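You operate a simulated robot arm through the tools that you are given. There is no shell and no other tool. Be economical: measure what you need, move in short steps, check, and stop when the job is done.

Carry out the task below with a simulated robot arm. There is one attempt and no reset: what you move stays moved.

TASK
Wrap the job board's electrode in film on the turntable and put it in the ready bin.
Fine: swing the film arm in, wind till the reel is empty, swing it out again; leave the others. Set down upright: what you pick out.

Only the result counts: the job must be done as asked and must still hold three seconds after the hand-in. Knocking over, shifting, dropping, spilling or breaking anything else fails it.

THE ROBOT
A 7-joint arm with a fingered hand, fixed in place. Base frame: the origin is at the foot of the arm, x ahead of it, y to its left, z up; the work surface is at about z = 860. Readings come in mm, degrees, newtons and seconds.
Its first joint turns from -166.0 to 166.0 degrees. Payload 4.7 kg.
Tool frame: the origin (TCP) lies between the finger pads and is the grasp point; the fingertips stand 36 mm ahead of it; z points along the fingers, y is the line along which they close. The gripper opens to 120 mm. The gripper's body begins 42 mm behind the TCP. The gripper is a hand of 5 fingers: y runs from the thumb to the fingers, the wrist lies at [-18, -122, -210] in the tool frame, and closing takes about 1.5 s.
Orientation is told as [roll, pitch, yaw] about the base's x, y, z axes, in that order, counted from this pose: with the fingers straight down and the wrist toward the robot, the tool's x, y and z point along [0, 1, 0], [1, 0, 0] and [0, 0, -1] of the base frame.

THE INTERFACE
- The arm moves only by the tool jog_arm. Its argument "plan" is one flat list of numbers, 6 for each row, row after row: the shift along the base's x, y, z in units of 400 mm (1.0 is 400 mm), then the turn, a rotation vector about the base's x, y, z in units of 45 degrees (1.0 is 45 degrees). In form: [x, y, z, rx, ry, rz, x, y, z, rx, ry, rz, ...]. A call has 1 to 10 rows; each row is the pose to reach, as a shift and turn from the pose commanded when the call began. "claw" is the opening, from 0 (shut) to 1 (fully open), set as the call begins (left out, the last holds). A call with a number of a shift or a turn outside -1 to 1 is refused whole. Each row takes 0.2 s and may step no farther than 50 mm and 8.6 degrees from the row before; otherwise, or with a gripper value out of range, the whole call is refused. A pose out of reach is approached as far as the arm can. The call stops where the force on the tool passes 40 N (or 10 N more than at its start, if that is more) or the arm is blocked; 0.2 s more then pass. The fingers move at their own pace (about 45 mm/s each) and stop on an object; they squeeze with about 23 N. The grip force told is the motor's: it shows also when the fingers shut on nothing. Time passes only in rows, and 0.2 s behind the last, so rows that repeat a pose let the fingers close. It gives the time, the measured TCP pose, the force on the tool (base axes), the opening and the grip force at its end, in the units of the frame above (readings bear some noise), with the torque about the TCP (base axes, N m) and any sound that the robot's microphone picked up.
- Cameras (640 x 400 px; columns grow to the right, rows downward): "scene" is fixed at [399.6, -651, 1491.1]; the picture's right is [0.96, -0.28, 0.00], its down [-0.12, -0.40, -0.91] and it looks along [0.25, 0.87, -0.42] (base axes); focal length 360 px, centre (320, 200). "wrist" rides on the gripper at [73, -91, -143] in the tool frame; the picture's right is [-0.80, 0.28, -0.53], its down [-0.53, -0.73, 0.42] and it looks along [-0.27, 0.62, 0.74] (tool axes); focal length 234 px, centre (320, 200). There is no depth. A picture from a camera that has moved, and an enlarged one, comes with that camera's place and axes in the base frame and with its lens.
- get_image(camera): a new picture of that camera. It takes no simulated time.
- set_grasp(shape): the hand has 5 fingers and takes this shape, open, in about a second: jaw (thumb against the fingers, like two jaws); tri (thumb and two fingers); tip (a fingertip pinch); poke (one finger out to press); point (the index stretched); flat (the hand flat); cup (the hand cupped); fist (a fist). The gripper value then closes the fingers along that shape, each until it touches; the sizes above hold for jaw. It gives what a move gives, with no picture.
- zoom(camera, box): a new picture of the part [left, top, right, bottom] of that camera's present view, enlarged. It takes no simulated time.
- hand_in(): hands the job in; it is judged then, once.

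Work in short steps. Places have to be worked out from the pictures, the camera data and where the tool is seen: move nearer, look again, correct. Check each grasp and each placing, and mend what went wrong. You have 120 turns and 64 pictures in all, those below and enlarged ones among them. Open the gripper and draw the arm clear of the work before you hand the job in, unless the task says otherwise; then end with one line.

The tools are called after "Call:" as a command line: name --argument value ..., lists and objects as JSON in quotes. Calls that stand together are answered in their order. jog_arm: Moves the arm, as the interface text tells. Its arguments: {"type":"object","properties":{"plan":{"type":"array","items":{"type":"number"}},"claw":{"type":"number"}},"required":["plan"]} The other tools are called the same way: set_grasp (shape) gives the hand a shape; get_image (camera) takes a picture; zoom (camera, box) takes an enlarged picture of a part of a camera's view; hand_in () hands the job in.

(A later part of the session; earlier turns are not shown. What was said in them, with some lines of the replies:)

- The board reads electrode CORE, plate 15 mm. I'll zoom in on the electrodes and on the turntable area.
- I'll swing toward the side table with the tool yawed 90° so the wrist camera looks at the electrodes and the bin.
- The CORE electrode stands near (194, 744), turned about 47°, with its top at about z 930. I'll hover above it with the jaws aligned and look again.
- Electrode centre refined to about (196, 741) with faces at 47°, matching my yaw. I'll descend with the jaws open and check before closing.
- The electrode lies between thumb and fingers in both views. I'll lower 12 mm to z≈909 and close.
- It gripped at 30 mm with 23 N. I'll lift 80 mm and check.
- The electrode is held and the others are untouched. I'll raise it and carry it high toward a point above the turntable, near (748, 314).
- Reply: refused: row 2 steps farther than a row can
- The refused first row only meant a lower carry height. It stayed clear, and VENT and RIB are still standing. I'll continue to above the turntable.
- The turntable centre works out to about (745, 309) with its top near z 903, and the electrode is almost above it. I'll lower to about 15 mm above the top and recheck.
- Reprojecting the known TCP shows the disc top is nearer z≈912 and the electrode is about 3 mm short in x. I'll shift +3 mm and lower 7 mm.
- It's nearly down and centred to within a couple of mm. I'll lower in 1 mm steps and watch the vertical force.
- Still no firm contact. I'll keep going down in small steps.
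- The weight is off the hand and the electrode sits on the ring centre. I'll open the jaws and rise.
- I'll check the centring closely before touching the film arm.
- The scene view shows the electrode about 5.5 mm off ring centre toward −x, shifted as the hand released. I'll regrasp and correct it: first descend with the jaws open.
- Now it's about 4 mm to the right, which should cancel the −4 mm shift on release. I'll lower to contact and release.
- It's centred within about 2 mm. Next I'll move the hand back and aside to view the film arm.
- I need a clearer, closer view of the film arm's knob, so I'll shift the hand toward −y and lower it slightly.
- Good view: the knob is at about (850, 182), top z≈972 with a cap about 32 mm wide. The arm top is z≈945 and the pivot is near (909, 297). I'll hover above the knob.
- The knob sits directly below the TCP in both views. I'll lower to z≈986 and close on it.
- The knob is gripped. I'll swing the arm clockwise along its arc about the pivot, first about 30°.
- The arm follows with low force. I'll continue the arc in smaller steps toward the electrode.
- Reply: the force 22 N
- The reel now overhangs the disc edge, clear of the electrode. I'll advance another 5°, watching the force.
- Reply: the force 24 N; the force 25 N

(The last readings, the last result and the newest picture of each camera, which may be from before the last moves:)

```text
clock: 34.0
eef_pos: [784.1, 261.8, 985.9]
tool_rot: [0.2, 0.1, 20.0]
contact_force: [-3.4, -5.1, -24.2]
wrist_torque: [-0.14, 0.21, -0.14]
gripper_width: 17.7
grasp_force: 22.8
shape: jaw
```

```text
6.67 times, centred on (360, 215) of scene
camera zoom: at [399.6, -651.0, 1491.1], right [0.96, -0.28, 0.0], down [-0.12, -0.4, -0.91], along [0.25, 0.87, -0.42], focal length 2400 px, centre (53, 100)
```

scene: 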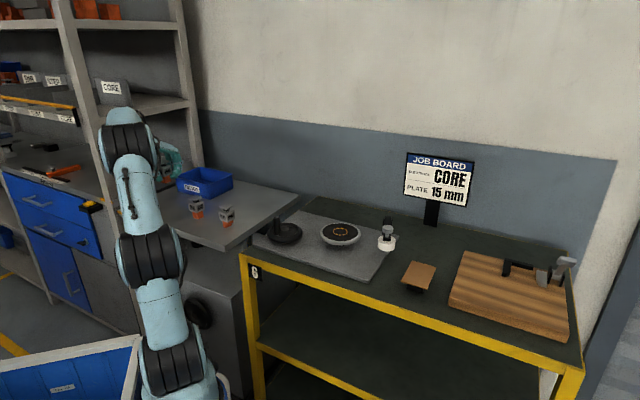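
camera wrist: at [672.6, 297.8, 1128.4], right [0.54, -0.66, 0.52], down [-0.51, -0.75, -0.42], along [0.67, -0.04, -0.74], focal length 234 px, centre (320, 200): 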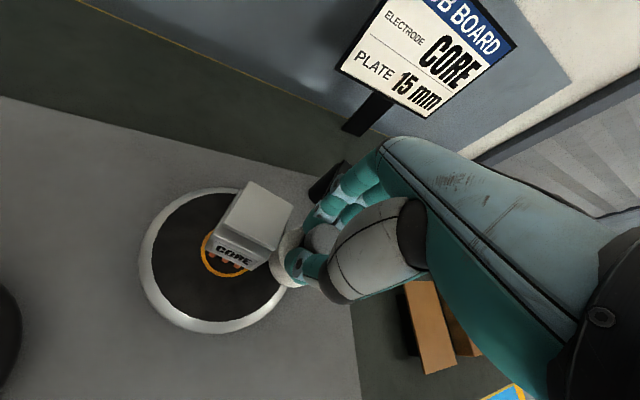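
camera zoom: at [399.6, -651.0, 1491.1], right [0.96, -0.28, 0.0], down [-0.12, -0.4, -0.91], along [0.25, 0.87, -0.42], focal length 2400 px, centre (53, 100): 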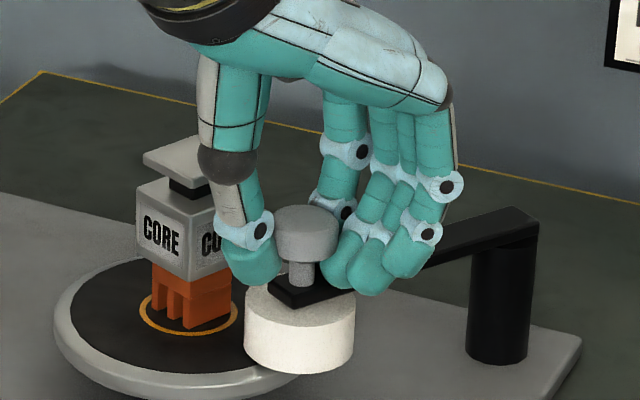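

Still free, and there's a gap to the electrode. I'll nudge in 2.5° steps, watching for an end stop.

Call:
jog_arm --plan '[-0.002, 0.007, 0, 0, 0, 0, -0.0035, 0.014, 0, 0, 0, 0, -0.0035, 0.014, 0, 0, 0, 0]'

```text
clock: 34.8
eef_pos: [782.7, 268.9, 985.6]
tool_rot: [-0.1, 0.2, 20.1]
contact_force: [-4.6, -9.0, -25.9]
wrist_torque: [-0.14, 0.26, -0.16]
gripper_width: 17.6
grasp_force: 22.6
shape: jaw
```

Call:
zoom --camera "scene" --box '[325, 185, 395, 245]'

```text
6.67 times, centred on (360, 215) of scene
camera zoom: at [399.6, -651.0, 1491.1], right [0.96, -0.28, 0.0], down [-0.12, -0.4, -0.91], along [0.25, 0.87, -0.42], focal length 2400 px, centre (53, 100)
```

zoom: 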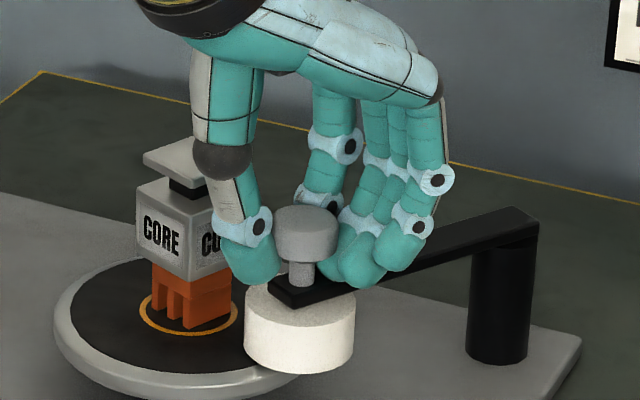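

The reel hasn't moved between the two views, so the arm is at its end stop. I'll release the knob and rise.

Call:
jog_arm --plan '[0.003, -0.01, 0, 0, 0, 0, 0.003, -0.01, 0, 0, 0, 0, 0.003, -0.01, 0, 0, 0, 0, 0.003, -0.01, 0, 0, 0, 0, 0.003, -0.01, 0, 0, 0, 0]' --claw 0.6

Call:
jog_arm --plan '[0, 0, 0.05, 0, 0, 0, 0, 0, 0.15, 0, 0, 0, 0, 0, 0.25, 0, 0, 0]'

Call:
zoom --camera "scene" --box '[250, 165, 410, 265]'

```text
clock: 36.0
eef_pos: [782.5, 264.3, 985.9]
tool_rot: [0.0, 0.1, 20.0]
contact_force: [-0.5, -0.5, 0.8]
wrist_torque: [0.04, 0.0, 0.0]
gripper_width: 71.4
grasp_force: 0.0
shape: jaw
```

```text
clock: 36.8
eef_pos: [782.8, 265.7, 1086.0]
tool_rot: [0.1, 0.2, 20.0]
contact_force: [0.2, 0.4, -1.1]
wrist_torque: [-0.01, 0.06, -0.01]
gripper_width: 71.7
grasp_force: 0.1
shape: jaw
```

```text
4.00 times, centred on (330, 215) of scene
camera zoom: at [399.6, -651.0, 1491.1], right [0.96, -0.28, 0.0], down [-0.12, -0.4, -0.91], along [0.25, 0.87, -0.42], focal length 1440 px, centre (280, 140)
```

zoom: 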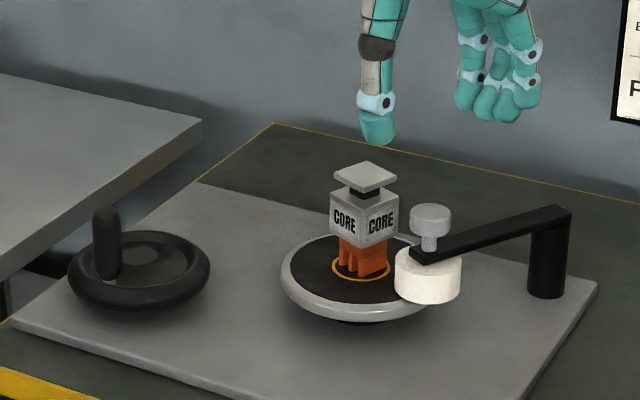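

The film arm is in. Next is the crank, which I place at about (578, 375) with its handle near (547, 350). I'll move over for a closer wrist view.

Call:
jog_arm --plan '[-0.11, 0.022, 0, 0, 0, 0, -0.22, 0.044, 0, 0, 0, 0, -0.33, 0.066, 0, 0, 0, 0, -0.44, 0.088, 0, 0, 0, 0, -0.55, 0.11, 0, 0, 0, 0, -0.66, 0.132, -0.02, 0, 0, 0, -0.76, 0.15, -0.06, 0, 0, 0, -0.81, 0.16, -0.11, 0, 0, 0]'

Call:
get_image --camera "wrist"

```text
clock: 38.6
eef_pos: [460.1, 329.1, 1042.7]
tool_rot: [0.0, -0.1, 19.9]
contact_force: [0.3, 1.1, 0.2]
wrist_torque: [0.01, 0.0, -0.01]
gripper_width: 72.0
grasp_force: 0.0
shape: jaw
```

```text
21 pictures are left
camera wrist: at [346.9, 364.2, 1185.6], right [0.54, -0.66, 0.53], down [-0.51, -0.75, -0.43], along [0.67, -0.04, -0.74], focal length 234 px, centre (320, 200)
```

wrist: 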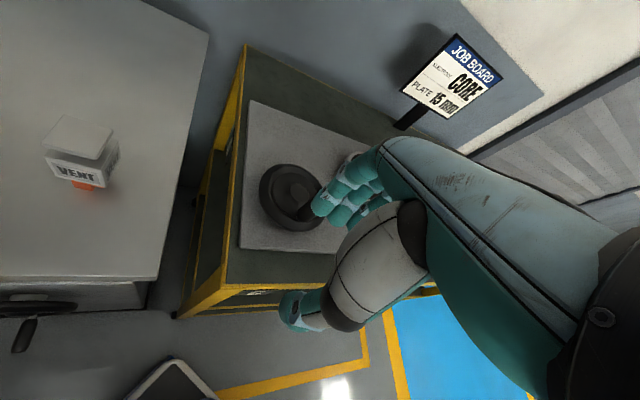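

Call:
jog_arm --plan '[0.02, -0.1, 0, 0, 0, 0, 0.05, -0.2, 0, 0, 0, 0, 0.07, -0.26, -0.03, 0, 0, 0]'

Call:
zoom --camera "wrist" --box '[180, 60, 340, 180]'

```text
clock: 39.4
eef_pos: [487.1, 224.7, 1030.5]
tool_rot: [0.0, 0.0, 20.0]
contact_force: [-1.3, 0.4, 0.0]
wrist_torque: [-0.01, 0.0, 0.02]
gripper_width: 71.8
grasp_force: 0.1
shape: jaw
```

```text
3.33 times, centred on (260, 120) of wrist
camera zoom: at [375.5, 259.9, 1173.9], right [0.54, -0.66, 0.53], down [-0.51, -0.75, -0.42], along [0.67, -0.04, -0.74], focal length 781 px, centre (520, 467)
```

zoom: 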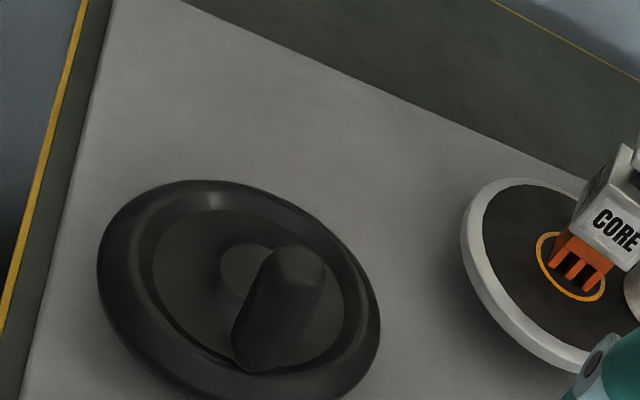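

The crank handle is at about (550, 351), z 905–965, with the wheel centre near (578, 382), so the radius is about 42 mm. I'll move above the handle with the jaws open.

Call:
jog_arm --plan '[0.05, 0.1, 0, 0, 0, 0, 0.1, 0.2, 0, 0, 0, 0, 0.14, 0.28, 0, 0, 0, 0, 0.157, 0.316, 0, 0, 0, 0, 0.157, 0.316, -0.03, 0, 0, 0]' --claw 1

Call:
zoom --camera "scene" --box '[240, 165, 360, 255]'

Call:
zoom --camera "wrist" --box '[200, 160, 392, 320]'

```text
clock: 40.6
eef_pos: [548.8, 351.7, 1019.3]
tool_rot: [0.0, -0.1, 20.0]
contact_force: [-1.0, 0.3, 0.2]
wrist_torque: [0.04, 0.02, 0.0]
gripper_width: 119.7
grasp_force: 0.1
shape: jaw
```

```text
4.44 times, centred on (300, 210) of scene
camera zoom: at [399.6, -651.0, 1491.1], right [0.96, -0.28, 0.0], down [-0.12, -0.4, -0.91], along [0.25, 0.87, -0.42], focal length 1600 px, centre (409, 156)
```

zoom: 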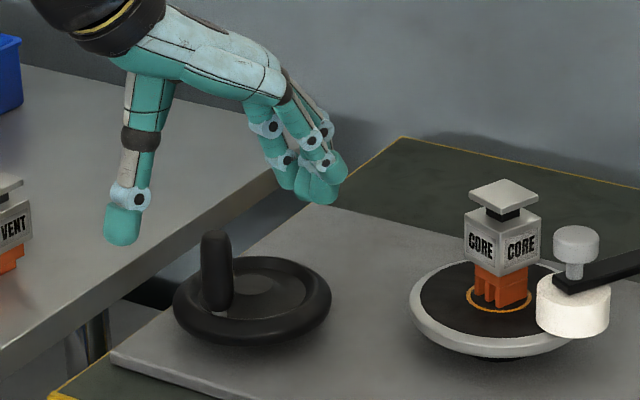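

```text
2.50 times, centred on (296, 240) of wrist
camera zoom: at [437.8, 386.3, 1161.9], right [0.54, -0.66, 0.53], down [-0.51, -0.75, -0.42], along [0.67, -0.04, -0.74], focal length 585 px, centre (380, 100)
```

zoom: 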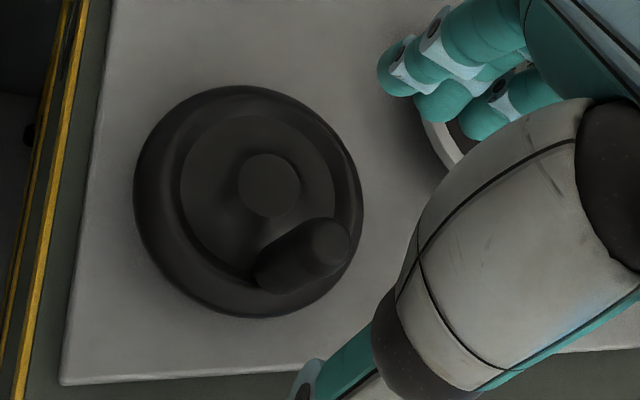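

The handle is at (548, 349) and the hub at (578, 380). I'll descend to z≈955 and close on the handle.

Call:
jog_arm --plan '[0, -0.005, -0.08, 0, 0, 0, 0, -0.005, -0.16, 0, 0, 0]'

Call:
jog_arm --plan '[0, 0, 0, 0, 0, 0, 0, 0, 0, 0, 0, 0, 0, 0, 0, 0, 0, 0, 0, 0, 0, 0, 0, 0, 0, 0, 0, 0, 0, 0, 0, 0, 0, 0, 0, 0, 0, 0, 0, 0, 0, 0]' --claw 0

```text
clock: 41.2
eef_pos: [548.6, 350.1, 952.7]
tool_rot: [0.0, 0.0, 20.1]
contact_force: [0.0, -0.4, 0.3]
wrist_torque: [-0.01, -0.01, -0.02]
gripper_width: 119.6
grasp_force: 0.1
shape: jaw
```

```text
clock: 42.8
eef_pos: [548.5, 350.5, 954.6]
tool_rot: [0.0, 0.0, 20.0]
contact_force: [-4.0, -1.8, -0.1]
wrist_torque: [-0.05, 0.09, -0.01]
gripper_width: 11.7
grasp_force: 22.9
shape: jaw
```

Gripped. I'll turn the crank 60° clockwise first, watching the forces.

Call:
jog_arm --plan '[-0.012, 0.014, 0, 0, 0, 0, -0.021, 0.03, 0, 0, 0, 0, -0.0265, 0.047, 0, 0, 0, 0, -0.031, 0.065, 0, 0, 0, 0, -0.031, 0.083, 0, 0, 0, 0, -0.028, 0.101, 0, 0, 0, 0]'

Call:
zoom --camera "scene" --box '[250, 165, 410, 265]'

```text
clock: 44.2
eef_pos: [539.0, 389.7, 954.4]
tool_rot: [0.0, 0.0, 20.0]
contact_force: [-2.7, 1.7, -0.7]
wrist_torque: [0.01, 0.06, -0.04]
gripper_width: 11.1
grasp_force: 23.8
shape: jaw
```

```text
4.00 times, centred on (330, 215) of scene
camera zoom: at [399.6, -651.0, 1491.1], right [0.96, -0.28, 0.0], down [-0.12, -0.4, -0.91], along [0.25, 0.87, -0.42], focal length 1440 px, centre (280, 140)
```

zoom: 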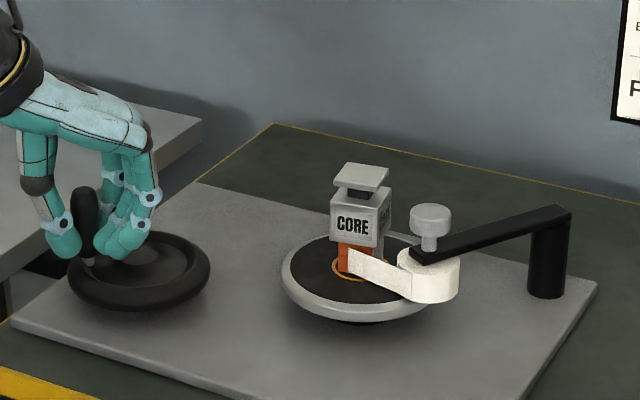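

The film is feeding onto the electrode and the turntable turns with the crank, so clockwise works. Next is a full turn.

Call:
jog_arm --plan '[0.03475, 0.055, 0, 0, 0, 0, 0.095, 0.079, 0, 0, 0, 0, 0.158, 0.063, 0, 0, 0, 0, 0.199, 0.013, 0, 0, 0, 0, 0.2035, -0.052, 0, 0, 0, 0, 0.169, -0.107, 0, 0, 0, 0, 0.108, -0.131, 0, 0, 0, 0, 0.0455, -0.115, 0, 0, 0, 0, 0.004, -0.065, 0, 0, 0, 0, 0, 0, 0, 0, 0, 0]'

Call:
zoom --camera "scene" --box '[250, 165, 410, 265]'

```text
clock: 46.4
eef_pos: [538.0, 391.0, 954.0]
tool_rot: [0.0, 0.0, 19.9]
contact_force: [-3.9, 1.4, 0.0]
wrist_torque: [0.09, 0.05, 0.03]
gripper_width: 10.8
grasp_force: 22.7
shape: jaw
```

```text
4.00 times, centred on (330, 215) of scene
camera zoom: at [399.6, -651.0, 1491.1], right [0.96, -0.28, 0.0], down [-0.12, -0.4, -0.91], along [0.25, 0.87, -0.42], focal length 1440 px, centre (280, 140)
```

zoom: 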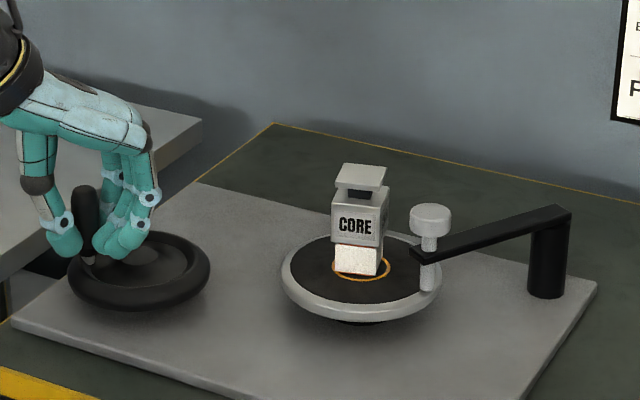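

The reel already looks empty and the base is wrapped. I'll zoom in to confirm.

Call:
zoom --camera "scene" --box '[315, 195, 375, 245]'

```text
8.00 times, centred on (345, 220) of scene
camera zoom: at [399.6, -651.0, 1491.1], right [0.96, -0.28, 0.0], down [-0.12, -0.4, -0.91], along [0.25, 0.87, -0.42], focal length 2879 px, centre (120, 40)
```

zoom: 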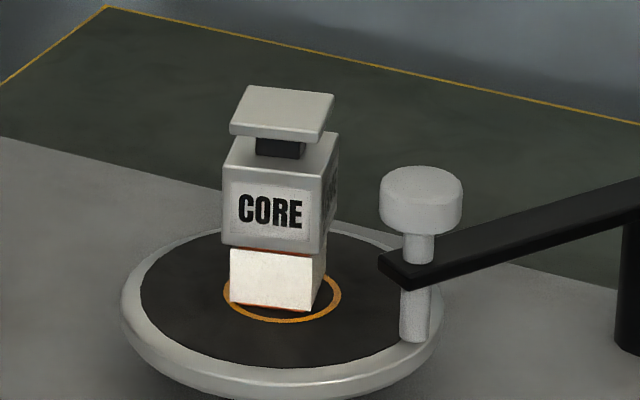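

The spindle is bare, so the reel is empty and the film is fully wound. I'll release the crank handle and rise.

Call:
jog_arm --plan '[0, 0, 0, 0, 0, 0, 0, 0, 0, 0, 0, 0, 0, 0, 0, 0, 0, 0, 0, 0, 0, 0, 0, 0, 0, 0, 0, 0, 0, 0, 0, 0, 0, 0, 0, 0]' --claw 0.8

Call:
jog_arm --plan '[0, 0, 0.06, 0, 0, 0, 0, 0, 0.16, 0, 0, 0, 0, 0, 0.26, 0, 0, 0, 0, 0, 0.33, 0, 0, 0]'

```text
clock: 47.8
eef_pos: [539.0, 389.8, 953.7]
tool_rot: [0.0, 0.0, 20.0]
contact_force: [-0.8, 0.6, 0.5]
wrist_torque: [0.01, 0.01, -0.01]
gripper_width: 95.8
grasp_force: 0.1
shape: jaw
```

```text
clock: 48.8
eef_pos: [537.1, 390.7, 1086.3]
tool_rot: [0.1, 0.0, 20.0]
contact_force: [0.5, -0.3, -0.5]
wrist_torque: [0.05, 0.04, 0.0]
gripper_width: 96.2
grasp_force: 0.1
shape: jaw
```

Next I'll move to above the film-arm knob at about (785, 262), keeping high over the electrode.

Call:
jog_arm --plan '[0.11, -0.055, 0.01, 0, 0, 0, 0.22, -0.12, 0.01, 0, 0, 0, 0.33, -0.19, 0.01, 0, 0, 0, 0.44, -0.26, 0.01, 0, 0, 0, 0.54, -0.31, 0.01, 0, 0, 0, 0.618, -0.322, 0, 0, 0, 0, 0.618, -0.322, -0.06, 0, 0, 0, 0.618, -0.322, -0.15, 0, 0, 0]' --claw 0.65

Call:
zoom --camera "scene" --box '[310, 170, 410, 250]'

```text
refused: row 2 steps farther than a row can; nothing moved
```

```text
5.00 times, centred on (360, 210) of scene
camera zoom: at [399.6, -651.0, 1491.1], right [0.96, -0.28, 0.0], down [-0.12, -0.4, -0.91], along [0.25, 0.87, -0.42], focal length 1800 px, centre (120, 150)
```

zoom: 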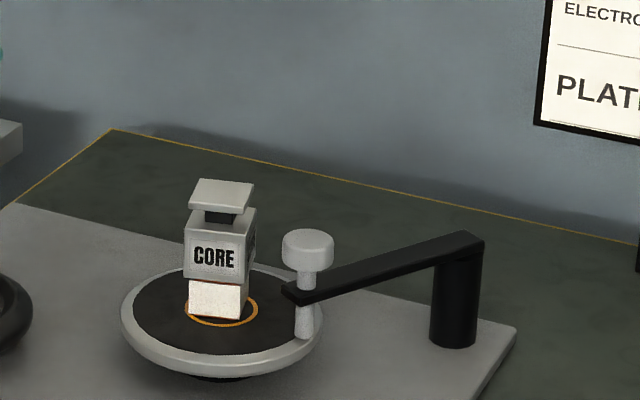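

That row was too long, so I'll use smaller steps.

Call:
jog_arm --plan '[0.1, -0.052, 0.01, 0, 0, 0, 0.2, -0.104, 0.01, 0, 0, 0, 0.3, -0.156, 0.01, 0, 0, 0, 0.4, -0.208, 0.01, 0, 0, 0, 0.5, -0.26, 0.01, 0, 0, 0, 0.6, -0.312, 0.01, 0, 0, 0, 0.62, -0.322, -0.06, 0, 0, 0, 0.62, -0.322, -0.15, 0, 0, 0]' --claw 0.65

Call:
zoom --camera "scene" --box '[310, 170, 410, 250]'

```text
clock: 50.6
eef_pos: [785.7, 259.3, 1026.6]
tool_rot: [0.0, -0.1, 20.0]
contact_force: [0.3, -0.1, -0.3]
wrist_torque: [-0.01, -0.02, 0.0]
gripper_width: 78.3
grasp_force: 0.0
shape: jaw
```

```text
5.00 times, centred on (360, 210) of scene
camera zoom: at [399.6, -651.0, 1491.1], right [0.96, -0.28, 0.0], down [-0.12, -0.4, -0.91], along [0.25, 0.87, -0.42], focal length 1800 px, centre (120, 150)
```

zoom: 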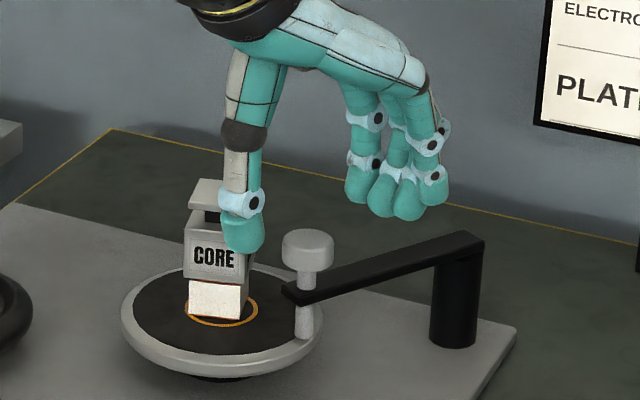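

Aligned over the knob. I'll lower and close.

Call:
jog_arm --plan '[0, 0, -0.05, 0, 0, 0, 0, 0, -0.1, 0, 0, 0]'

Call:
jog_arm --plan '[0, 0, 0, 0, 0, 0, 0, 0, 0, 0, 0, 0, 0, 0, 0, 0, 0, 0, 0, 0, 0, 0, 0, 0, 0, 0, 0, 0, 0, 0]' --claw 0

```text
clock: 51.2
eef_pos: [787.1, 260.6, 985.6]
tool_rot: [0.0, 0.0, 20.0]
contact_force: [0.8, -0.8, 0.5]
wrist_torque: [-0.01, -0.03, -0.01]
gripper_width: 78.2
grasp_force: 0.3
shape: jaw
```

```text
clock: 52.4
eef_pos: [785.9, 259.1, 983.9]
tool_rot: [0.0, 0.3, 20.0]
contact_force: [-5.0, -1.8, -5.9]
wrist_torque: [-0.04, 0.09, 0.01]
gripper_width: 18.0
grasp_force: 22.8
shape: jaw
```

Gripped. I'll swing the arm back out counterclockwise to its original place.

Call:
jog_arm --plan '[0.006, -0.019, 0, 0, 0, 0, 0.015, -0.0395, 0, 0, 0, 0, 0.035, -0.0765, 0, 0, 0, 0, 0.06, -0.1105, 0, 0, 0, 0, 0.089, -0.141, 0, 0, 0, 0, 0.1215, -0.1675, 0, 0, 0, 0, 0.16, -0.1915, 0, 0, 0, 0, 0.165, -0.194, 0, 0, 0, 0]'

Call:
zoom --camera "scene" --box '[310, 160, 430, 270]'

```text
clock: 54.2
eef_pos: [852.6, 183.2, 984.7]
tool_rot: [-0.1, 0.1, 20.0]
contact_force: [-15.2, -3.6, -20.7]
wrist_torque: [-0.06, 0.43, 0.08]
gripper_width: 15.5
grasp_force: 22.8
shape: jaw
```

```text
3.64 times, centred on (370, 215) of scene
camera zoom: at [399.6, -651.0, 1491.1], right [0.96, -0.28, 0.0], down [-0.12, -0.4, -0.91], along [0.25, 0.87, -0.42], focal length 1309 px, centre (138, 146)
```

zoom: 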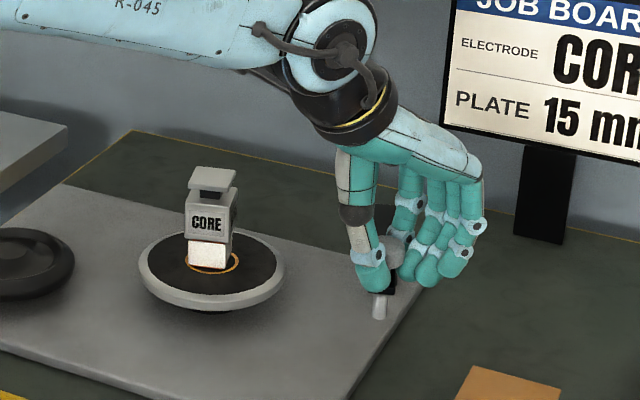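

The arm is back at its outer stop (15 N reaction). I'll release, rise and go back above the electrode.

Call:
jog_arm --plan '[-0.006, 0, 0, 0, 0, 0, -0.006, 0, 0, 0, 0, 0, -0.006, 0, 0, 0, 0, 0, -0.006, 0, 0, 0, 0, 0, -0.006, 0, 0, 0, 0, 0, -0.006, 0, 0, 0, 0, 0, -0.006, 0, 0, 0, 0, 0]' --claw 1

Call:
jog_arm --plan '[0, 0, 0.06, 0, 0, 0, 0, 0, 0.16, 0, 0, 0, 0, 0, 0.26, 0, 0, 0, -0.06, 0.07, 0.3, 0, 0, 0, -0.12, 0.15, 0.3, 0, 0, 0, -0.18, 0.23, 0.3, 0, 0, 0, -0.25, 0.3, 0.3, 0, 0, 0]'

Call:
zoom --camera "wrist" --box '[190, 200, 350, 340]'

Call:
zoom --camera "scene" --box '[310, 180, 430, 270]'

```text
clock: 55.8
eef_pos: [851.7, 183.4, 986.7]
tool_rot: [0.0, 0.0, 20.0]
contact_force: [0.8, -0.4, -0.8]
wrist_torque: [0.0, -0.03, -0.04]
gripper_width: 119.7
grasp_force: 0.1
shape: jaw
```

```text
clock: 57.4
eef_pos: [751.9, 304.3, 1106.5]
tool_rot: [0.0, 0.0, 19.9]
contact_force: [0.0, -1.3, -0.3]
wrist_torque: [0.03, 0.0, -0.02]
gripper_width: 119.6
grasp_force: 0.1
shape: jaw
```

```text
2.86 times, centred on (270, 270) of wrist
camera zoom: at [639.2, 339.1, 1249.1], right [0.54, -0.66, 0.52], down [-0.51, -0.75, -0.42], along [0.67, -0.04, -0.74], focal length 669 px, centre (463, 0)
```

zoom: 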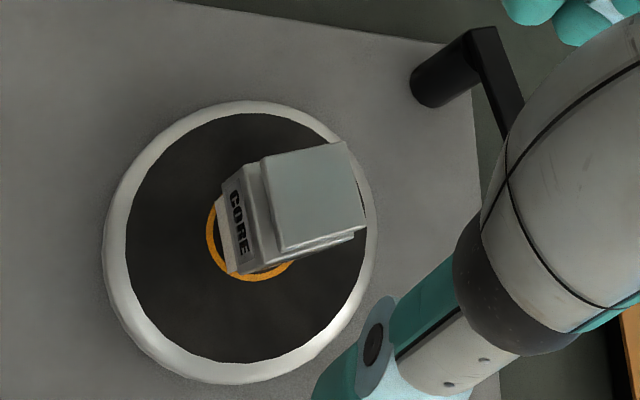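

```text
4.44 times, centred on (370, 225) of scene
camera zoom: at [399.6, -651.0, 1491.1], right [0.96, -0.28, 0.0], down [-0.12, -0.4, -0.91], along [0.25, 0.87, -0.42], focal length 1600 px, centre (98, 89)
```

zoom: 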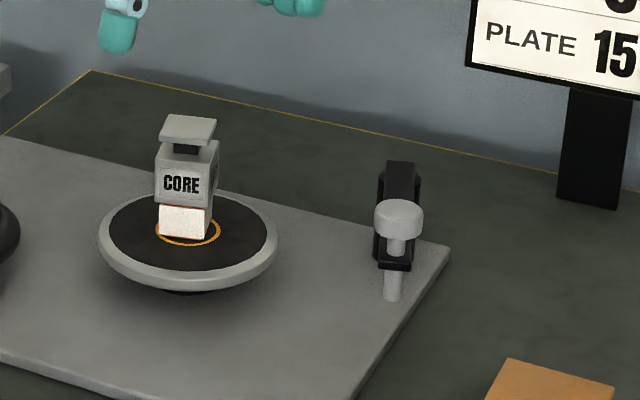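

The film arm is exactly back out. The wrapped electrode is at about (749, 308.5) with faces at 59°, so I'll yaw the hand by +39° above it, then look before descending.

Call:
jog_arm --plan '[0, 0, 0, 0, 0, 0.16, 0, 0.005, 0, 0, 0, 0.32, -0.003, 0.01, 0, 0, 0, 0.48, -0.007, 0.01, 0, 0, 0, 0.64, -0.007, 0.01, 0, 0, 0, 0.78, -0.007, 0.01, 0, 0, 0, 0.867, -0.007, 0.01, -0.1, 0, 0, 0.867]'

Call:
get_image --camera "wrist"

```text
clock: 59.0
eef_pos: [747.7, 306.3, 1066.1]
tool_rot: [-0.1, -0.1, 59.1]
contact_force: [0.2, 0.1, 1.1]
wrist_torque: [0.01, 0.01, 0.0]
gripper_width: 119.6
grasp_force: 0.1
shape: jaw
```

```text
9 pictures are left
camera wrist: at [636.8, 263.8, 1209.3], right [0.83, -0.17, 0.53], down [0.08, -0.9, -0.42], along [0.55, 0.4, -0.74], focal length 234 px, centre (320, 200)
```

wrist: 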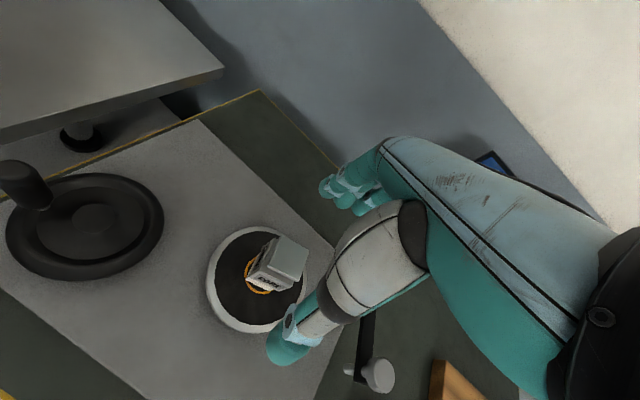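

The refined centre is about (748, 310). I'll descend to z≈964 and close.

Call:
jog_arm --plan '[0.001, 0.009, -0.08, 0, 0, 0, 0.001, 0.009, -0.16, 0, 0, 0, 0.001, 0.009, -0.255, 0, 0, 0]'

Call:
jog_arm --plan '[0, 0, 0, 0, 0, 0, 0, 0, 0, 0, 0, 0, 0, 0, 0, 0, 0, 0, 0, 0, 0, 0, 0, 0, 0, 0, 0, 0, 0, 0, 0, 0, 0, 0, 0, 0, 0, 0, 0, 0, 0, 0]' --claw 0

Call:
jog_arm --plan '[0, 0, 0.03, 0, 0, 0, 0, 0, 0.1, 0, 0, 0, 0, 0, 0.2, 0, 0, 0]'

Call:
zoom --camera "scene" --box '[290, 150, 410, 250]'

```text
clock: 59.8
eef_pos: [747.6, 309.6, 964.1]
tool_rot: [-0.1, 0.0, 58.9]
contact_force: [0.6, -0.7, 0.2]
wrist_torque: [0.01, -0.05, -0.01]
gripper_width: 119.9
grasp_force: 0.0
shape: jaw
```

```text
clock: 61.4
eef_pos: [746.9, 311.1, 963.5]
tool_rot: [0.0, 0.0, 59.0]
contact_force: [0.0, -0.5, -0.4]
wrist_torque: [-0.01, -0.02, -0.03]
gripper_width: 33.8
grasp_force: 23.5
shape: jaw
```

```text
clock: 62.2
eef_pos: [748.1, 311.0, 1043.2]
tool_rot: [0.1, 0.1, 59.0]
contact_force: [0.7, 0.0, -6.5]
wrist_torque: [-0.01, 0.05, 0.0]
gripper_width: 34.3
grasp_force: 23.4
shape: jaw
```

```text
4.00 times, centred on (350, 200) of scene
camera zoom: at [399.6, -651.0, 1491.1], right [0.96, -0.28, 0.0], down [-0.12, -0.4, -0.91], along [0.25, 0.87, -0.42], focal length 1440 px, centre (200, 200)
```

zoom: 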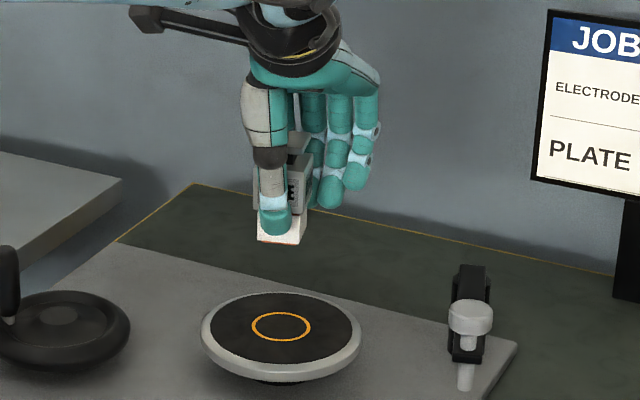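

The wrapped electrode is held cleanly, with the wrap intact. I'll carry it high toward the bin in two legs.

Call:
jog_arm --plan '[0, 0, 0.1, 0, 0, 0, -0.067, 0.092, 0.1, 0, 0, -0.03, -0.134, 0.184, 0.1, 0, 0, -0.06, -0.201, 0.276, 0.1, 0, 0, -0.09, -0.268, 0.368, 0.1, 0, 0, -0.12, -0.335, 0.46, 0.1, 0, 0, -0.15, -0.402, 0.552, 0.1, 0, 0, -0.18, -0.47, 0.644, 0.1, 0, 0, -0.21, -0.537, 0.737, 0.1, 0, 0, -0.24]'

Call:
jog_arm --plan '[-0.067, 0.092, 0, 0, 0, -0.01, -0.134, 0.184, 0, 0, 0, -0.02, -0.201, 0.276, 0, 0, 0, -0.03, -0.268, 0.368, 0, 0, 0, -0.04, -0.335, 0.46, 0, 0, 0, -0.045, -0.402, 0.552, 0, 0, 0, -0.05, -0.47, 0.644, 0, 0, 0, -0.05]'

Call:
get_image --camera "wrist"

```text
clock: 64.2
eef_pos: [533.5, 604.6, 1083.9]
tool_rot: [0.0, -0.1, 48.1]
contact_force: [2.0, -0.7, -5.0]
wrist_torque: [0.0, 0.03, 0.0]
gripper_width: 33.1
grasp_force: 22.9
shape: jaw
```

```text
clock: 65.8
eef_pos: [344.2, 863.0, 1084.6]
tool_rot: [0.1, 0.1, 45.9]
contact_force: [1.3, -0.9, -4.4]
wrist_torque: [0.01, 0.09, 0.03]
gripper_width: 33.3
grasp_force: 23.3
shape: jaw
```

```text
7 pictures are left
camera wrist: at [227.7, 846.3, 1228.0], right [0.77, -0.36, 0.53], down [-0.13, -0.9, -0.43], along [0.62, 0.26, -0.74], focal length 234 px, centre (320, 200)
```

wrist: 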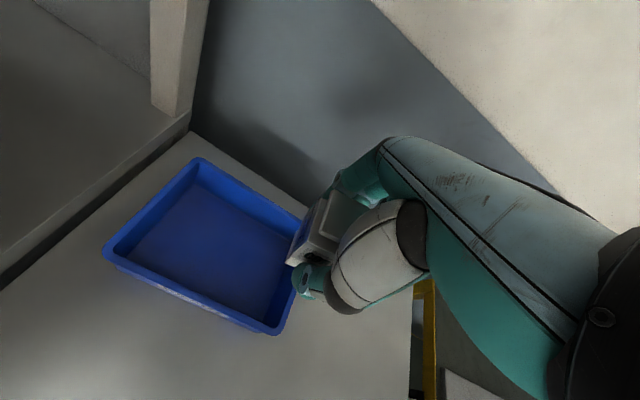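

The bin's rim gives its centre at about (322, 916). I'll move to (318, 908) and lower partway in.

Call:
jog_arm --plan '[-0.033, 0.056, 0, 0, 0, 0, -0.065, 0.112, 0, 0, 0, 0, -0.065, 0.112, -0.1, 0, 0, 0, -0.065, 0.112, -0.2, 0, 0, 0, -0.065, 0.112, -0.25, 0, 0, 0]'

Call:
zoom --camera "scene" --box '[130, 130, 270, 240]'

Call:
get_image --camera "wrist"

```text
clock: 67.2
eef_pos: [320.7, 905.9, 955.9]
tool_rot: [-4.3, 4.9, 45.3]
contact_force: [2.5, 1.0, -0.3]
wrist_torque: [-0.14, 0.16, 0.03]
gripper_width: 32.1
grasp_force: 22.9
shape: jaw
out of reach, approached as far as the arm can: row 4, 5
stopped in row 5: the arm was blocked; the commanded pose is now the measured one
```

```text
3.64 times, centred on (200, 185) of scene
camera zoom: at [399.6, -651.0, 1491.1], right [0.96, -0.28, 0.0], down [-0.12, -0.4, -0.91], along [0.25, 0.87, -0.42], focal length 1309 px, centre (756, 254)
```

zoom: 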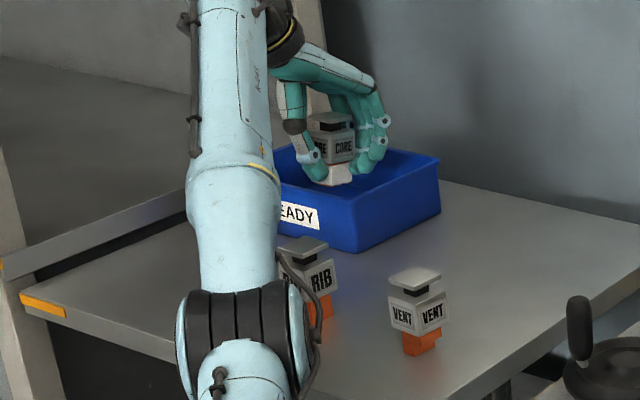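

```text
5 pictures are left
camera wrist: at [205.0, 907.2, 1100.1], right [0.77, -0.3, 0.56], down [-0.14, -0.94, -0.32], along [0.62, 0.17, -0.76], focal length 234 px, centre (320, 200)
```

wrist: 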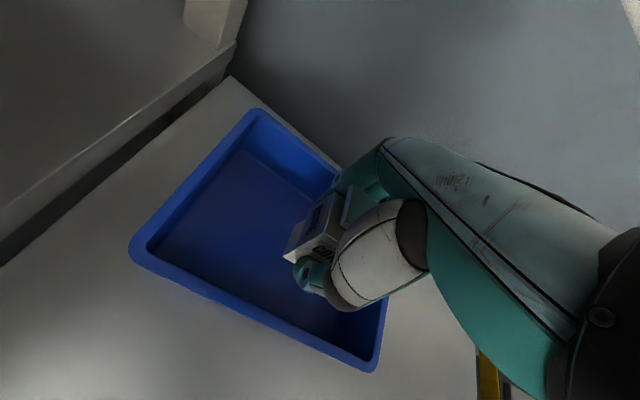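

The last spot was slightly out of reach, so the hand tilted about 6°. I'll rise, straighten the tool and shift to a nearer place inside the bin, (334, 880).

Call:
jog_arm --plan '[0, 0, 0.05, 0, 0, 0, 0.015, -0.03, 0.075, 0.07, -0.004, 0.007, 0.033, -0.065, 0.075, 0.144, -0.009, 0.015, 0.033, -0.065, 0.075, 0.144, -0.009, 0.015]'

```text
clock: 68.2
eef_pos: [331.7, 930.9, 1007.5]
tool_rot: [0.7, -1.3, 46.7]
contact_force: [-0.6, 0.0, -5.8]
wrist_torque: [-0.01, 0.0, -0.04]
gripper_width: 32.4
grasp_force: 22.7
shape: jaw
out of reach, approached as far as the arm can: row 2, 3, 4
```

The reading moved opposite to what I expected, so I'll test the command reference with a small −y step.

Call:
jog_arm --plan '[0, -0.03, 0.01, 0, 0, 0, 0, -0.06, 0.02, 0, 0, 0]'

```text
clock: 68.8
eef_pos: [331.6, 923.7, 1022.1]
tool_rot: [0.7, -1.2, 46.6]
contact_force: [0.2, 0.5, -6.5]
wrist_torque: [-0.02, 0.01, -0.02]
gripper_width: 32.3
grasp_force: 23.3
shape: jaw
out of reach, approached as far as the arm can: row 1, 2
```

Call:
jog_arm --plan '[0, -0.06, 0, 0, 0, 0, 0, -0.12, 0, 0, 0, 0]'

```text
clock: 69.4
eef_pos: [332.4, 912.9, 1041.8]
tool_rot: [0.8, -1.1, 46.7]
contact_force: [-0.4, 0.1, -6.4]
wrist_torque: [-0.04, 0.05, 0.0]
gripper_width: 32.3
grasp_force: 23.3
shape: jaw
out of reach, approached as far as the arm can: row 1, 2
```

Call:
jog_arm --plan '[0, -0.06, 0, 0, 0, 0, 0, -0.12, 0, 0, 0, 0]'

```text
clock: 70.0
eef_pos: [331.4, 902.4, 1062.4]
tool_rot: [0.8, -1.3, 46.6]
contact_force: [0.4, 0.3, -5.4]
wrist_torque: [-0.04, 0.07, -0.01]
gripper_width: 32.2
grasp_force: 23.0
shape: jaw
out of reach, approached as far as the arm can: row 1, 2
```

The measured pose is sliding along the reach boundary, so the commanded point must lie further out and up. I'll pull the command in (−y, −z) until it's reachable.

Call:
jog_arm --plan '[-0.01, -0.06, -0.04, 0, 0, 0, -0.02, -0.12, -0.08, 0, 0, 0]'

```text
clock: 70.6
eef_pos: [325.7, 905.3, 1056.9]
tool_rot: [0.6, -1.2, 46.6]
contact_force: [0.6, 0.5, -6.2]
wrist_torque: [-0.04, 0.07, 0.02]
gripper_width: 32.5
grasp_force: 22.9
shape: jaw
out of reach, approached as far as the arm can: row 1, 2
```

Call:
jog_arm --plan '[-0.01, -0.06, -0.04, 0, 0, 0, -0.02, -0.12, -0.08, 0, 0, 0]'

```text
clock: 71.2
eef_pos: [320.4, 907.4, 1052.5]
tool_rot: [0.7, -1.2, 46.6]
contact_force: [-0.1, -0.5, -5.5]
wrist_torque: [-0.02, 0.05, -0.01]
gripper_width: 32.2
grasp_force: 22.7
shape: jaw
out of reach, approached as far as the arm can: row 1, 2
```

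Call:
jog_arm --plan '[0, -0.06, -0.02, 0, 0, 0, 0, -0.12, -0.04, 0, 0, 0, 0, -0.18, -0.06, 0, 0, 0]'

```text
clock: 72.0
eef_pos: [319.7, 904.8, 1059.7]
tool_rot: [0.7, -1.2, 46.6]
contact_force: [-0.4, -0.1, -4.9]
wrist_torque: [0.0, -0.02, -0.01]
gripper_width: 32.1
grasp_force: 22.5
shape: jaw
out of reach, approached as far as the arm can: row 1, 2, 3
```

Still flagged. I'll test a pure upward move to see how the arm responds.

Call:
jog_arm --plan '[0, 0, 0.06, 0, 0, 0, 0, 0, 0.12, 0, 0, 0]'

```text
clock: 72.6
eef_pos: [318.0, 899.3, 1104.6]
tool_rot: [0.7, -1.2, 46.6]
contact_force: [-0.2, 0.7, -6.7]
wrist_torque: [-0.02, 0.04, 0.0]
gripper_width: 32.1
grasp_force: 23.0
shape: jaw
out of reach, approached as far as the arm can: row 2
```

Call:
jog_arm --plan '[0.02, -0.05, 0.02, 0, 0, 0, 0.04, -0.1, 0.02, 0, 0, 0]'

Call:
get_image --camera "scene"

```text
clock: 73.2
eef_pos: [334.6, 868.2, 1120.3]
tool_rot: [0.7, -1.0, 46.6]
contact_force: [-0.9, 1.3, -6.3]
wrist_torque: [-0.03, 0.04, -0.03]
gripper_width: 32.4
grasp_force: 23.4
shape: jaw
out of reach, approached as far as the arm can: row 2
```

```text
4 pictures are left
```

scene: 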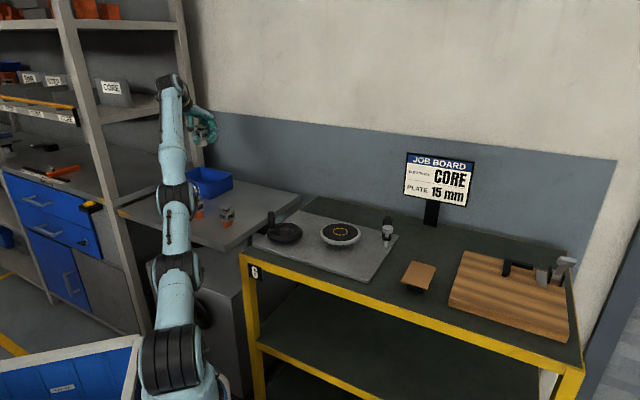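

The arm is stuck fully stretched and won't fold in when commanded straight inward. I'll move it up and inward together to bend the elbow again.

Call:
jog_arm --plan '[0, -0.06, 0.1, 0, 0, 0, 0, -0.13, 0.19, 0, 0, 0, 0.02, -0.21, 0.27, 0, 0, 0, 0.04, -0.3, 0.34, 0, 0, 0, 0.05, -0.39, 0.39, 0, 0, 0]'

```text
clock: 74.4
eef_pos: [355.6, 727.4, 1290.7]
tool_rot: [0.7, -1.3, 46.7]
contact_force: [0.3, 0.8, -6.6]
wrist_torque: [-0.06, 0.02, 0.03]
gripper_width: 32.4
grasp_force: 22.7
shape: jaw
out of reach, approached as far as the arm can: row 3, 4, 5
```

Call:
jog_arm --plan '[0, -0.09, 0.05, 0, 0, 0, 0, -0.19, 0.08, 0, 0, 0, 0, -0.29, 0.1, 0, 0, 0, 0, -0.4, 0.1, 0, 0, 0, 0, -0.5, 0.1, 0, 0, 0, 0, -0.6, 0.1, 0, 0, 0]'

```text
clock: 75.8
eef_pos: [379.2, 577.4, 1424.1]
tool_rot: [1.1, -1.8, 46.6]
contact_force: [-1.9, -4.7, -0.4]
wrist_torque: [0.2, -0.09, -0.04]
gripper_width: 32.2
grasp_force: 22.9
shape: jaw
out of reach, approached as far as the arm can: row 1, 2, 3, 4, 5, 6
```

The elbow seems caught at its straight limit. In this free space I'll push the command slightly outward along the arm, then back in, to let the elbow flip.

Call:
jog_arm --plan '[0.03, 0.047, 0.083, 0, 0, 0, 0.03, 0.047, 0.083, 0, 0, 0, 0, 0, 0, 0, 0, 0, -0.03, -0.047, -0.083, 0, 0, 0, -0.06, -0.094, -0.166, 0, 0, 0, -0.09, -0.14, -0.25, 0, 0, 0]'

```text
clock: 77.2
eef_pos: [344.4, 524.7, 1323.0]
tool_rot: [1.2, -1.9, 46.5]
contact_force: [-0.4, -7.2, -0.3]
wrist_torque: [0.34, 0.05, 0.0]
gripper_width: 31.8
grasp_force: 23.0
shape: jaw
out of reach, approached as far as the arm can: row 1, 2, 4
```

Freed: the pose is reached again. But the force reading changed (y −7, z≈0), so I'll check what's in the hand.

Call:
get_image --camera "wrist"

```text
3 pictures are left
camera wrist: at [227.2, 501.2, 1464.9], right [0.77, -0.37, 0.52], down [-0.11, -0.88, -0.46], along [0.63, 0.29, -0.72], focal length 234 px, centre (320, 200)
```

wrist: 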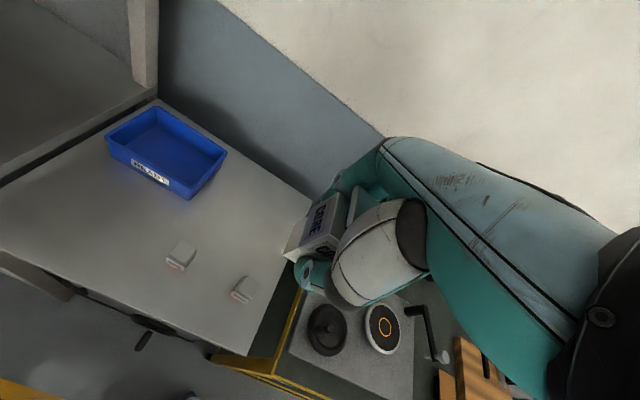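

The electrode is still well held and everything else stands. I'll descend toward the bin side at moderate reach and check that the arm tracks.

Call:
jog_arm --plan '[0, 0.07, -0.07, 0, 0, 0, 0, 0.145, -0.145, 0, 0, 0, 0, 0.22, -0.22, 0, 0, 0, 0, 0.295, -0.295, 0, 0, 0, 0, 0.37, -0.37, -0.02, 0.005, 0, 0, 0.44, -0.435, -0.049, 0.01, 0, 0, 0.44, -0.435, -0.049, 0.01, 0]'

```text
clock: 78.8
eef_pos: [344.8, 705.0, 1142.4]
tool_rot: [-0.5, 0.7, 46.6]
contact_force: [-0.2, 0.4, -6.5]
wrist_torque: [-0.06, 0.03, 0.03]
gripper_width: 31.7
grasp_force: 22.6
shape: jaw
```

Tracking is normal again. I'll approach the bin at lower height, where reach is larger: (334, 880, ~1007).

Call:
jog_arm --plan '[0, 0.075, -0.09, 0, 0, 0, 0, 0.15, -0.18, 0.01, 0, 0, -0.005, 0.23, -0.265, 0.019, 0, 0, -0.01, 0.31, -0.32, 0.019, 0, 0, -0.0175, 0.38, -0.335, 0.019, 0, 0, -0.0275, 0.4375, -0.34, 0.019, 0, 0, -0.0275, 0.4375, -0.34, 0.019, 0, 0]'

```text
clock: 80.4
eef_pos: [334.7, 880.7, 1006.6]
tool_rot: [0.2, 0.0, 46.6]
contact_force: [-0.5, 0.9, -5.2]
wrist_torque: [-0.05, 0.03, -0.03]
gripper_width: 31.5
grasp_force: 22.8
shape: jaw
```

Reached with the tool upright. I'll lower straight down.

Call:
jog_arm --plan '[0, 0, -0.05, 0, 0, 0, 0, 0, -0.1, 0, 0, 0, 0, 0, -0.15, 0, 0, 0]'

Call:
get_image --camera "wrist"

```text
clock: 81.2
eef_pos: [334.3, 878.9, 947.9]
tool_rot: [0.1, 0.0, 46.7]
contact_force: [-0.4, -0.4, -5.1]
wrist_torque: [-0.02, 0.04, 0.0]
gripper_width: 31.4
grasp_force: 22.5
shape: jaw
```

```text
2 pictures are left
camera wrist: at [217.9, 861.7, 1090.7], right [0.78, -0.35, 0.52], down [-0.12, -0.9, -0.43], along [0.62, 0.27, -0.74], focal length 234 px, centre (320, 200)
```

wrist: 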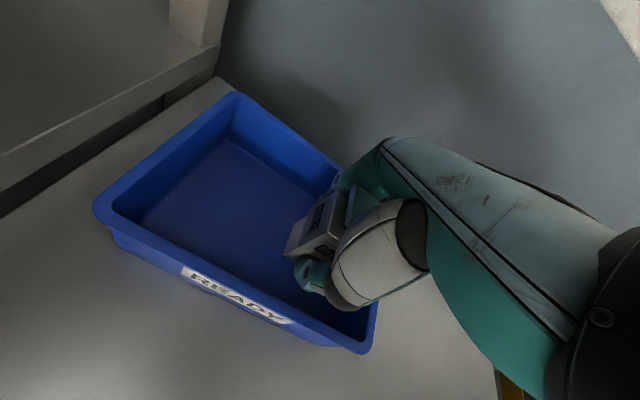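

The thumb is a bit close to the front wall, so I'll shift 13 mm deeper (+y), which keeps clearance on all sides.

Call:
jog_arm --plan '[0, 0.016, 0, 0, 0, 0, 0, 0.0325, 0, 0, 0, 0]'

```text
clock: 81.8
eef_pos: [334.8, 892.8, 946.8]
tool_rot: [0.2, 0.0, 46.6]
contact_force: [-0.3, -0.2, -5.1]
wrist_torque: [-0.04, 0.04, 0.0]
gripper_width: 31.7
grasp_force: 23.2
shape: jaw
```

Call:
jog_arm --plan '[0, 0, -0.035, 0, 0, 0, 0, 0, -0.065, 0, 0, 0]'

Call:
jog_arm --plan '[0, 0, -0.005, 0, 0, 0]'

```text
clock: 82.4
eef_pos: [335.0, 893.0, 921.8]
tool_rot: [0.1, 0.0, 46.6]
contact_force: [0.2, -0.5, -5.4]
wrist_torque: [-0.02, 0.02, 0.01]
gripper_width: 31.6
grasp_force: 23.3
shape: jaw
```

```text
clock: 82.8
eef_pos: [335.1, 893.7, 920.0]
tool_rot: [0.1, 0.1, 46.6]
contact_force: [0.2, 0.4, -6.6]
wrist_torque: [-0.05, 0.01, 0.02]
gripper_width: 31.5
grasp_force: 23.3
shape: jaw
```

Still hanging free, so I'll continue in small steps until the weight comes off.

Call:
jog_arm --plan '[0, 0, -0.005, 0, 0, 0]'

Call:
jog_arm --plan '[0, 0, -0.004, 0, 0, 0]'

```text
clock: 83.2
eef_pos: [335.0, 892.9, 917.3]
tool_rot: [0.2, 0.1, 46.6]
contact_force: [0.9, 0.0, -7.0]
wrist_torque: [-0.05, 0.05, 0.01]
gripper_width: 31.4
grasp_force: 22.9
shape: jaw
```

```text
clock: 83.6
eef_pos: [335.8, 893.1, 915.2]
tool_rot: [0.1, 0.1, 46.6]
contact_force: [0.8, 0.2, -6.1]
wrist_torque: [-0.01, 0.02, 0.01]
gripper_width: 31.6
grasp_force: 22.4
shape: jaw
```

Call:
jog_arm --plan '[0, 0, -0.004, 0, 0, 0]'

Call:
jog_arm --plan '[0, 0, -0.003, 0, 0, 0]'

```text
clock: 84.0
eef_pos: [335.3, 893.0, 914.3]
tool_rot: [0.1, -0.1, 46.7]
contact_force: [-0.6, 0.4, -4.4]
wrist_torque: [-0.04, 0.04, -0.01]
gripper_width: 31.6
grasp_force: 22.8
shape: jaw
```

```text
clock: 84.4
eef_pos: [334.2, 894.4, 913.3]
tool_rot: [0.2, -0.1, 46.6]
contact_force: [-0.6, -0.5, -2.7]
wrist_torque: [-0.02, -0.04, -0.01]
gripper_width: 31.7
grasp_force: 22.8
shape: jaw
```

Contact is starting. I'll go one more mm, then open modestly.

Call:
jog_arm --plan '[0, 0, -0.003, 0, 0, 0]'

Call:
jog_arm --plan '[0, 0, 0, 0, 0, 0, 0, 0, 0, 0, 0, 0, 0, 0, 0, 0, 0, 0, 0, 0, 0, 0, 0, 0]' --claw 0.47

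```text
clock: 84.8
eef_pos: [333.3, 894.2, 913.6]
tool_rot: [0.2, -0.1, 46.6]
contact_force: [-1.6, -1.2, 2.1]
wrist_torque: [0.01, -0.07, 0.0]
gripper_width: 31.8
grasp_force: 22.9
shape: jaw
```

```text
clock: 85.8
eef_pos: [334.4, 893.3, 911.5]
tool_rot: [0.1, 0.1, 46.6]
contact_force: [-0.7, 0.7, 0.1]
wrist_torque: [-0.01, 0.02, 0.0]
gripper_width: 56.2
grasp_force: 0.1
shape: jaw
```

Released with no side force. I'll rise slowly and clear the bin, then draw back without over-stretching.

Call:
jog_arm --plan '[0, 0, 0.02, 0, 0, 0, 0, 0, 0.05, 0, 0, 0, 0, 0, 0.1, 0, 0, 0, 0, 0, 0.17, 0, 0, 0, 0, -0.005, 0.25, 0, 0, 0]'

Call:
jog_arm --plan '[0, -0.09, 0.06, 0, 0, 0, 0.01, -0.18, 0.13, 0, 0, 0, 0.02, -0.27, 0.2, 0, 0, 0, 0.04, -0.36, 0.26, 0, 0, 0, 0.08, -0.45, 0.3, 0, 0, 0]'

Call:
get_image --camera "wrist"

```text
clock: 87.0
eef_pos: [335.6, 890.3, 1010.9]
tool_rot: [0.1, 0.0, 46.6]
contact_force: [0.2, -0.1, -1.3]
wrist_torque: [0.0, 0.04, -0.03]
gripper_width: 56.4
grasp_force: 0.1
shape: jaw
```

```text
clock: 88.2
eef_pos: [367.2, 710.9, 1130.4]
tool_rot: [0.1, 0.2, 46.5]
contact_force: [0.4, 0.6, -1.7]
wrist_torque: [-0.03, -0.02, 0.0]
gripper_width: 56.3
grasp_force: 0.0
shape: jaw
```

```text
1 pictures are left
camera wrist: at [250.2, 693.1, 1273.8], right [0.78, -0.35, 0.52], down [-0.12, -0.9, -0.42], along [0.62, 0.27, -0.74], focal length 234 px, centre (320, 200)
```

wrist: 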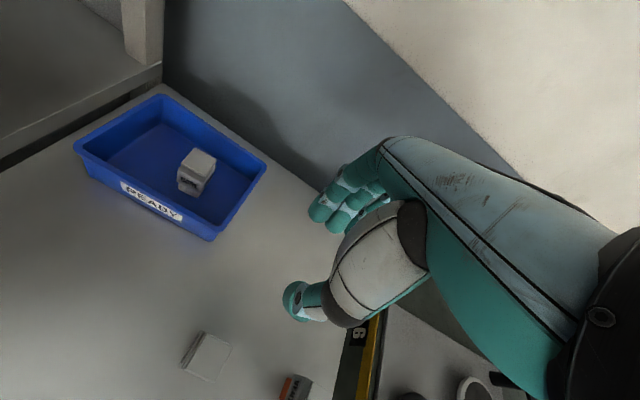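

The electrode stands upright in the ready bin. I'll draw the arm further clear with the gripper open and take one last scene check.

Call:
jog_arm --plan '[0.03, -0.09, 0.05, 0, 0, 0, 0.07, -0.18, 0.1, 0, 0, 0, 0.11, -0.27, 0.15, 0, 0, 0, 0.15, -0.36, 0.18, 0, 0, 0, 0.2, -0.45, 0.2, 0, 0, 0, 0.25, -0.54, 0.2, 0, 0, 0]' --claw 1

Call:
get_image --camera "scene"

```text
clock: 89.6
eef_pos: [466.1, 495.7, 1212.3]
tool_rot: [0.1, 0.0, 46.7]
contact_force: [0.5, 0.1, -0.5]
wrist_torque: [-0.06, 0.0, -0.02]
gripper_width: 119.5
grasp_force: 0.1
shape: jaw
```

```text
0 pictures are left
```

scene: 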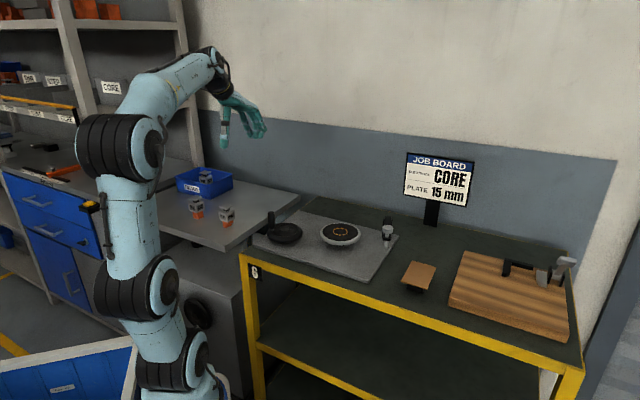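

All is in place: RIB and VENT are untouched, the film arm is out, and the wrapped CORE electrode stands in the bin. I'm handing in.

Call:
hand_in

```text
The job is handed in.
```

The CORE electrode is wrapped in film until the reel was empty and stands upright in the ready bin; the film arm is swung back out, RIB and VENT are still standing where they were, and the job is handed in.
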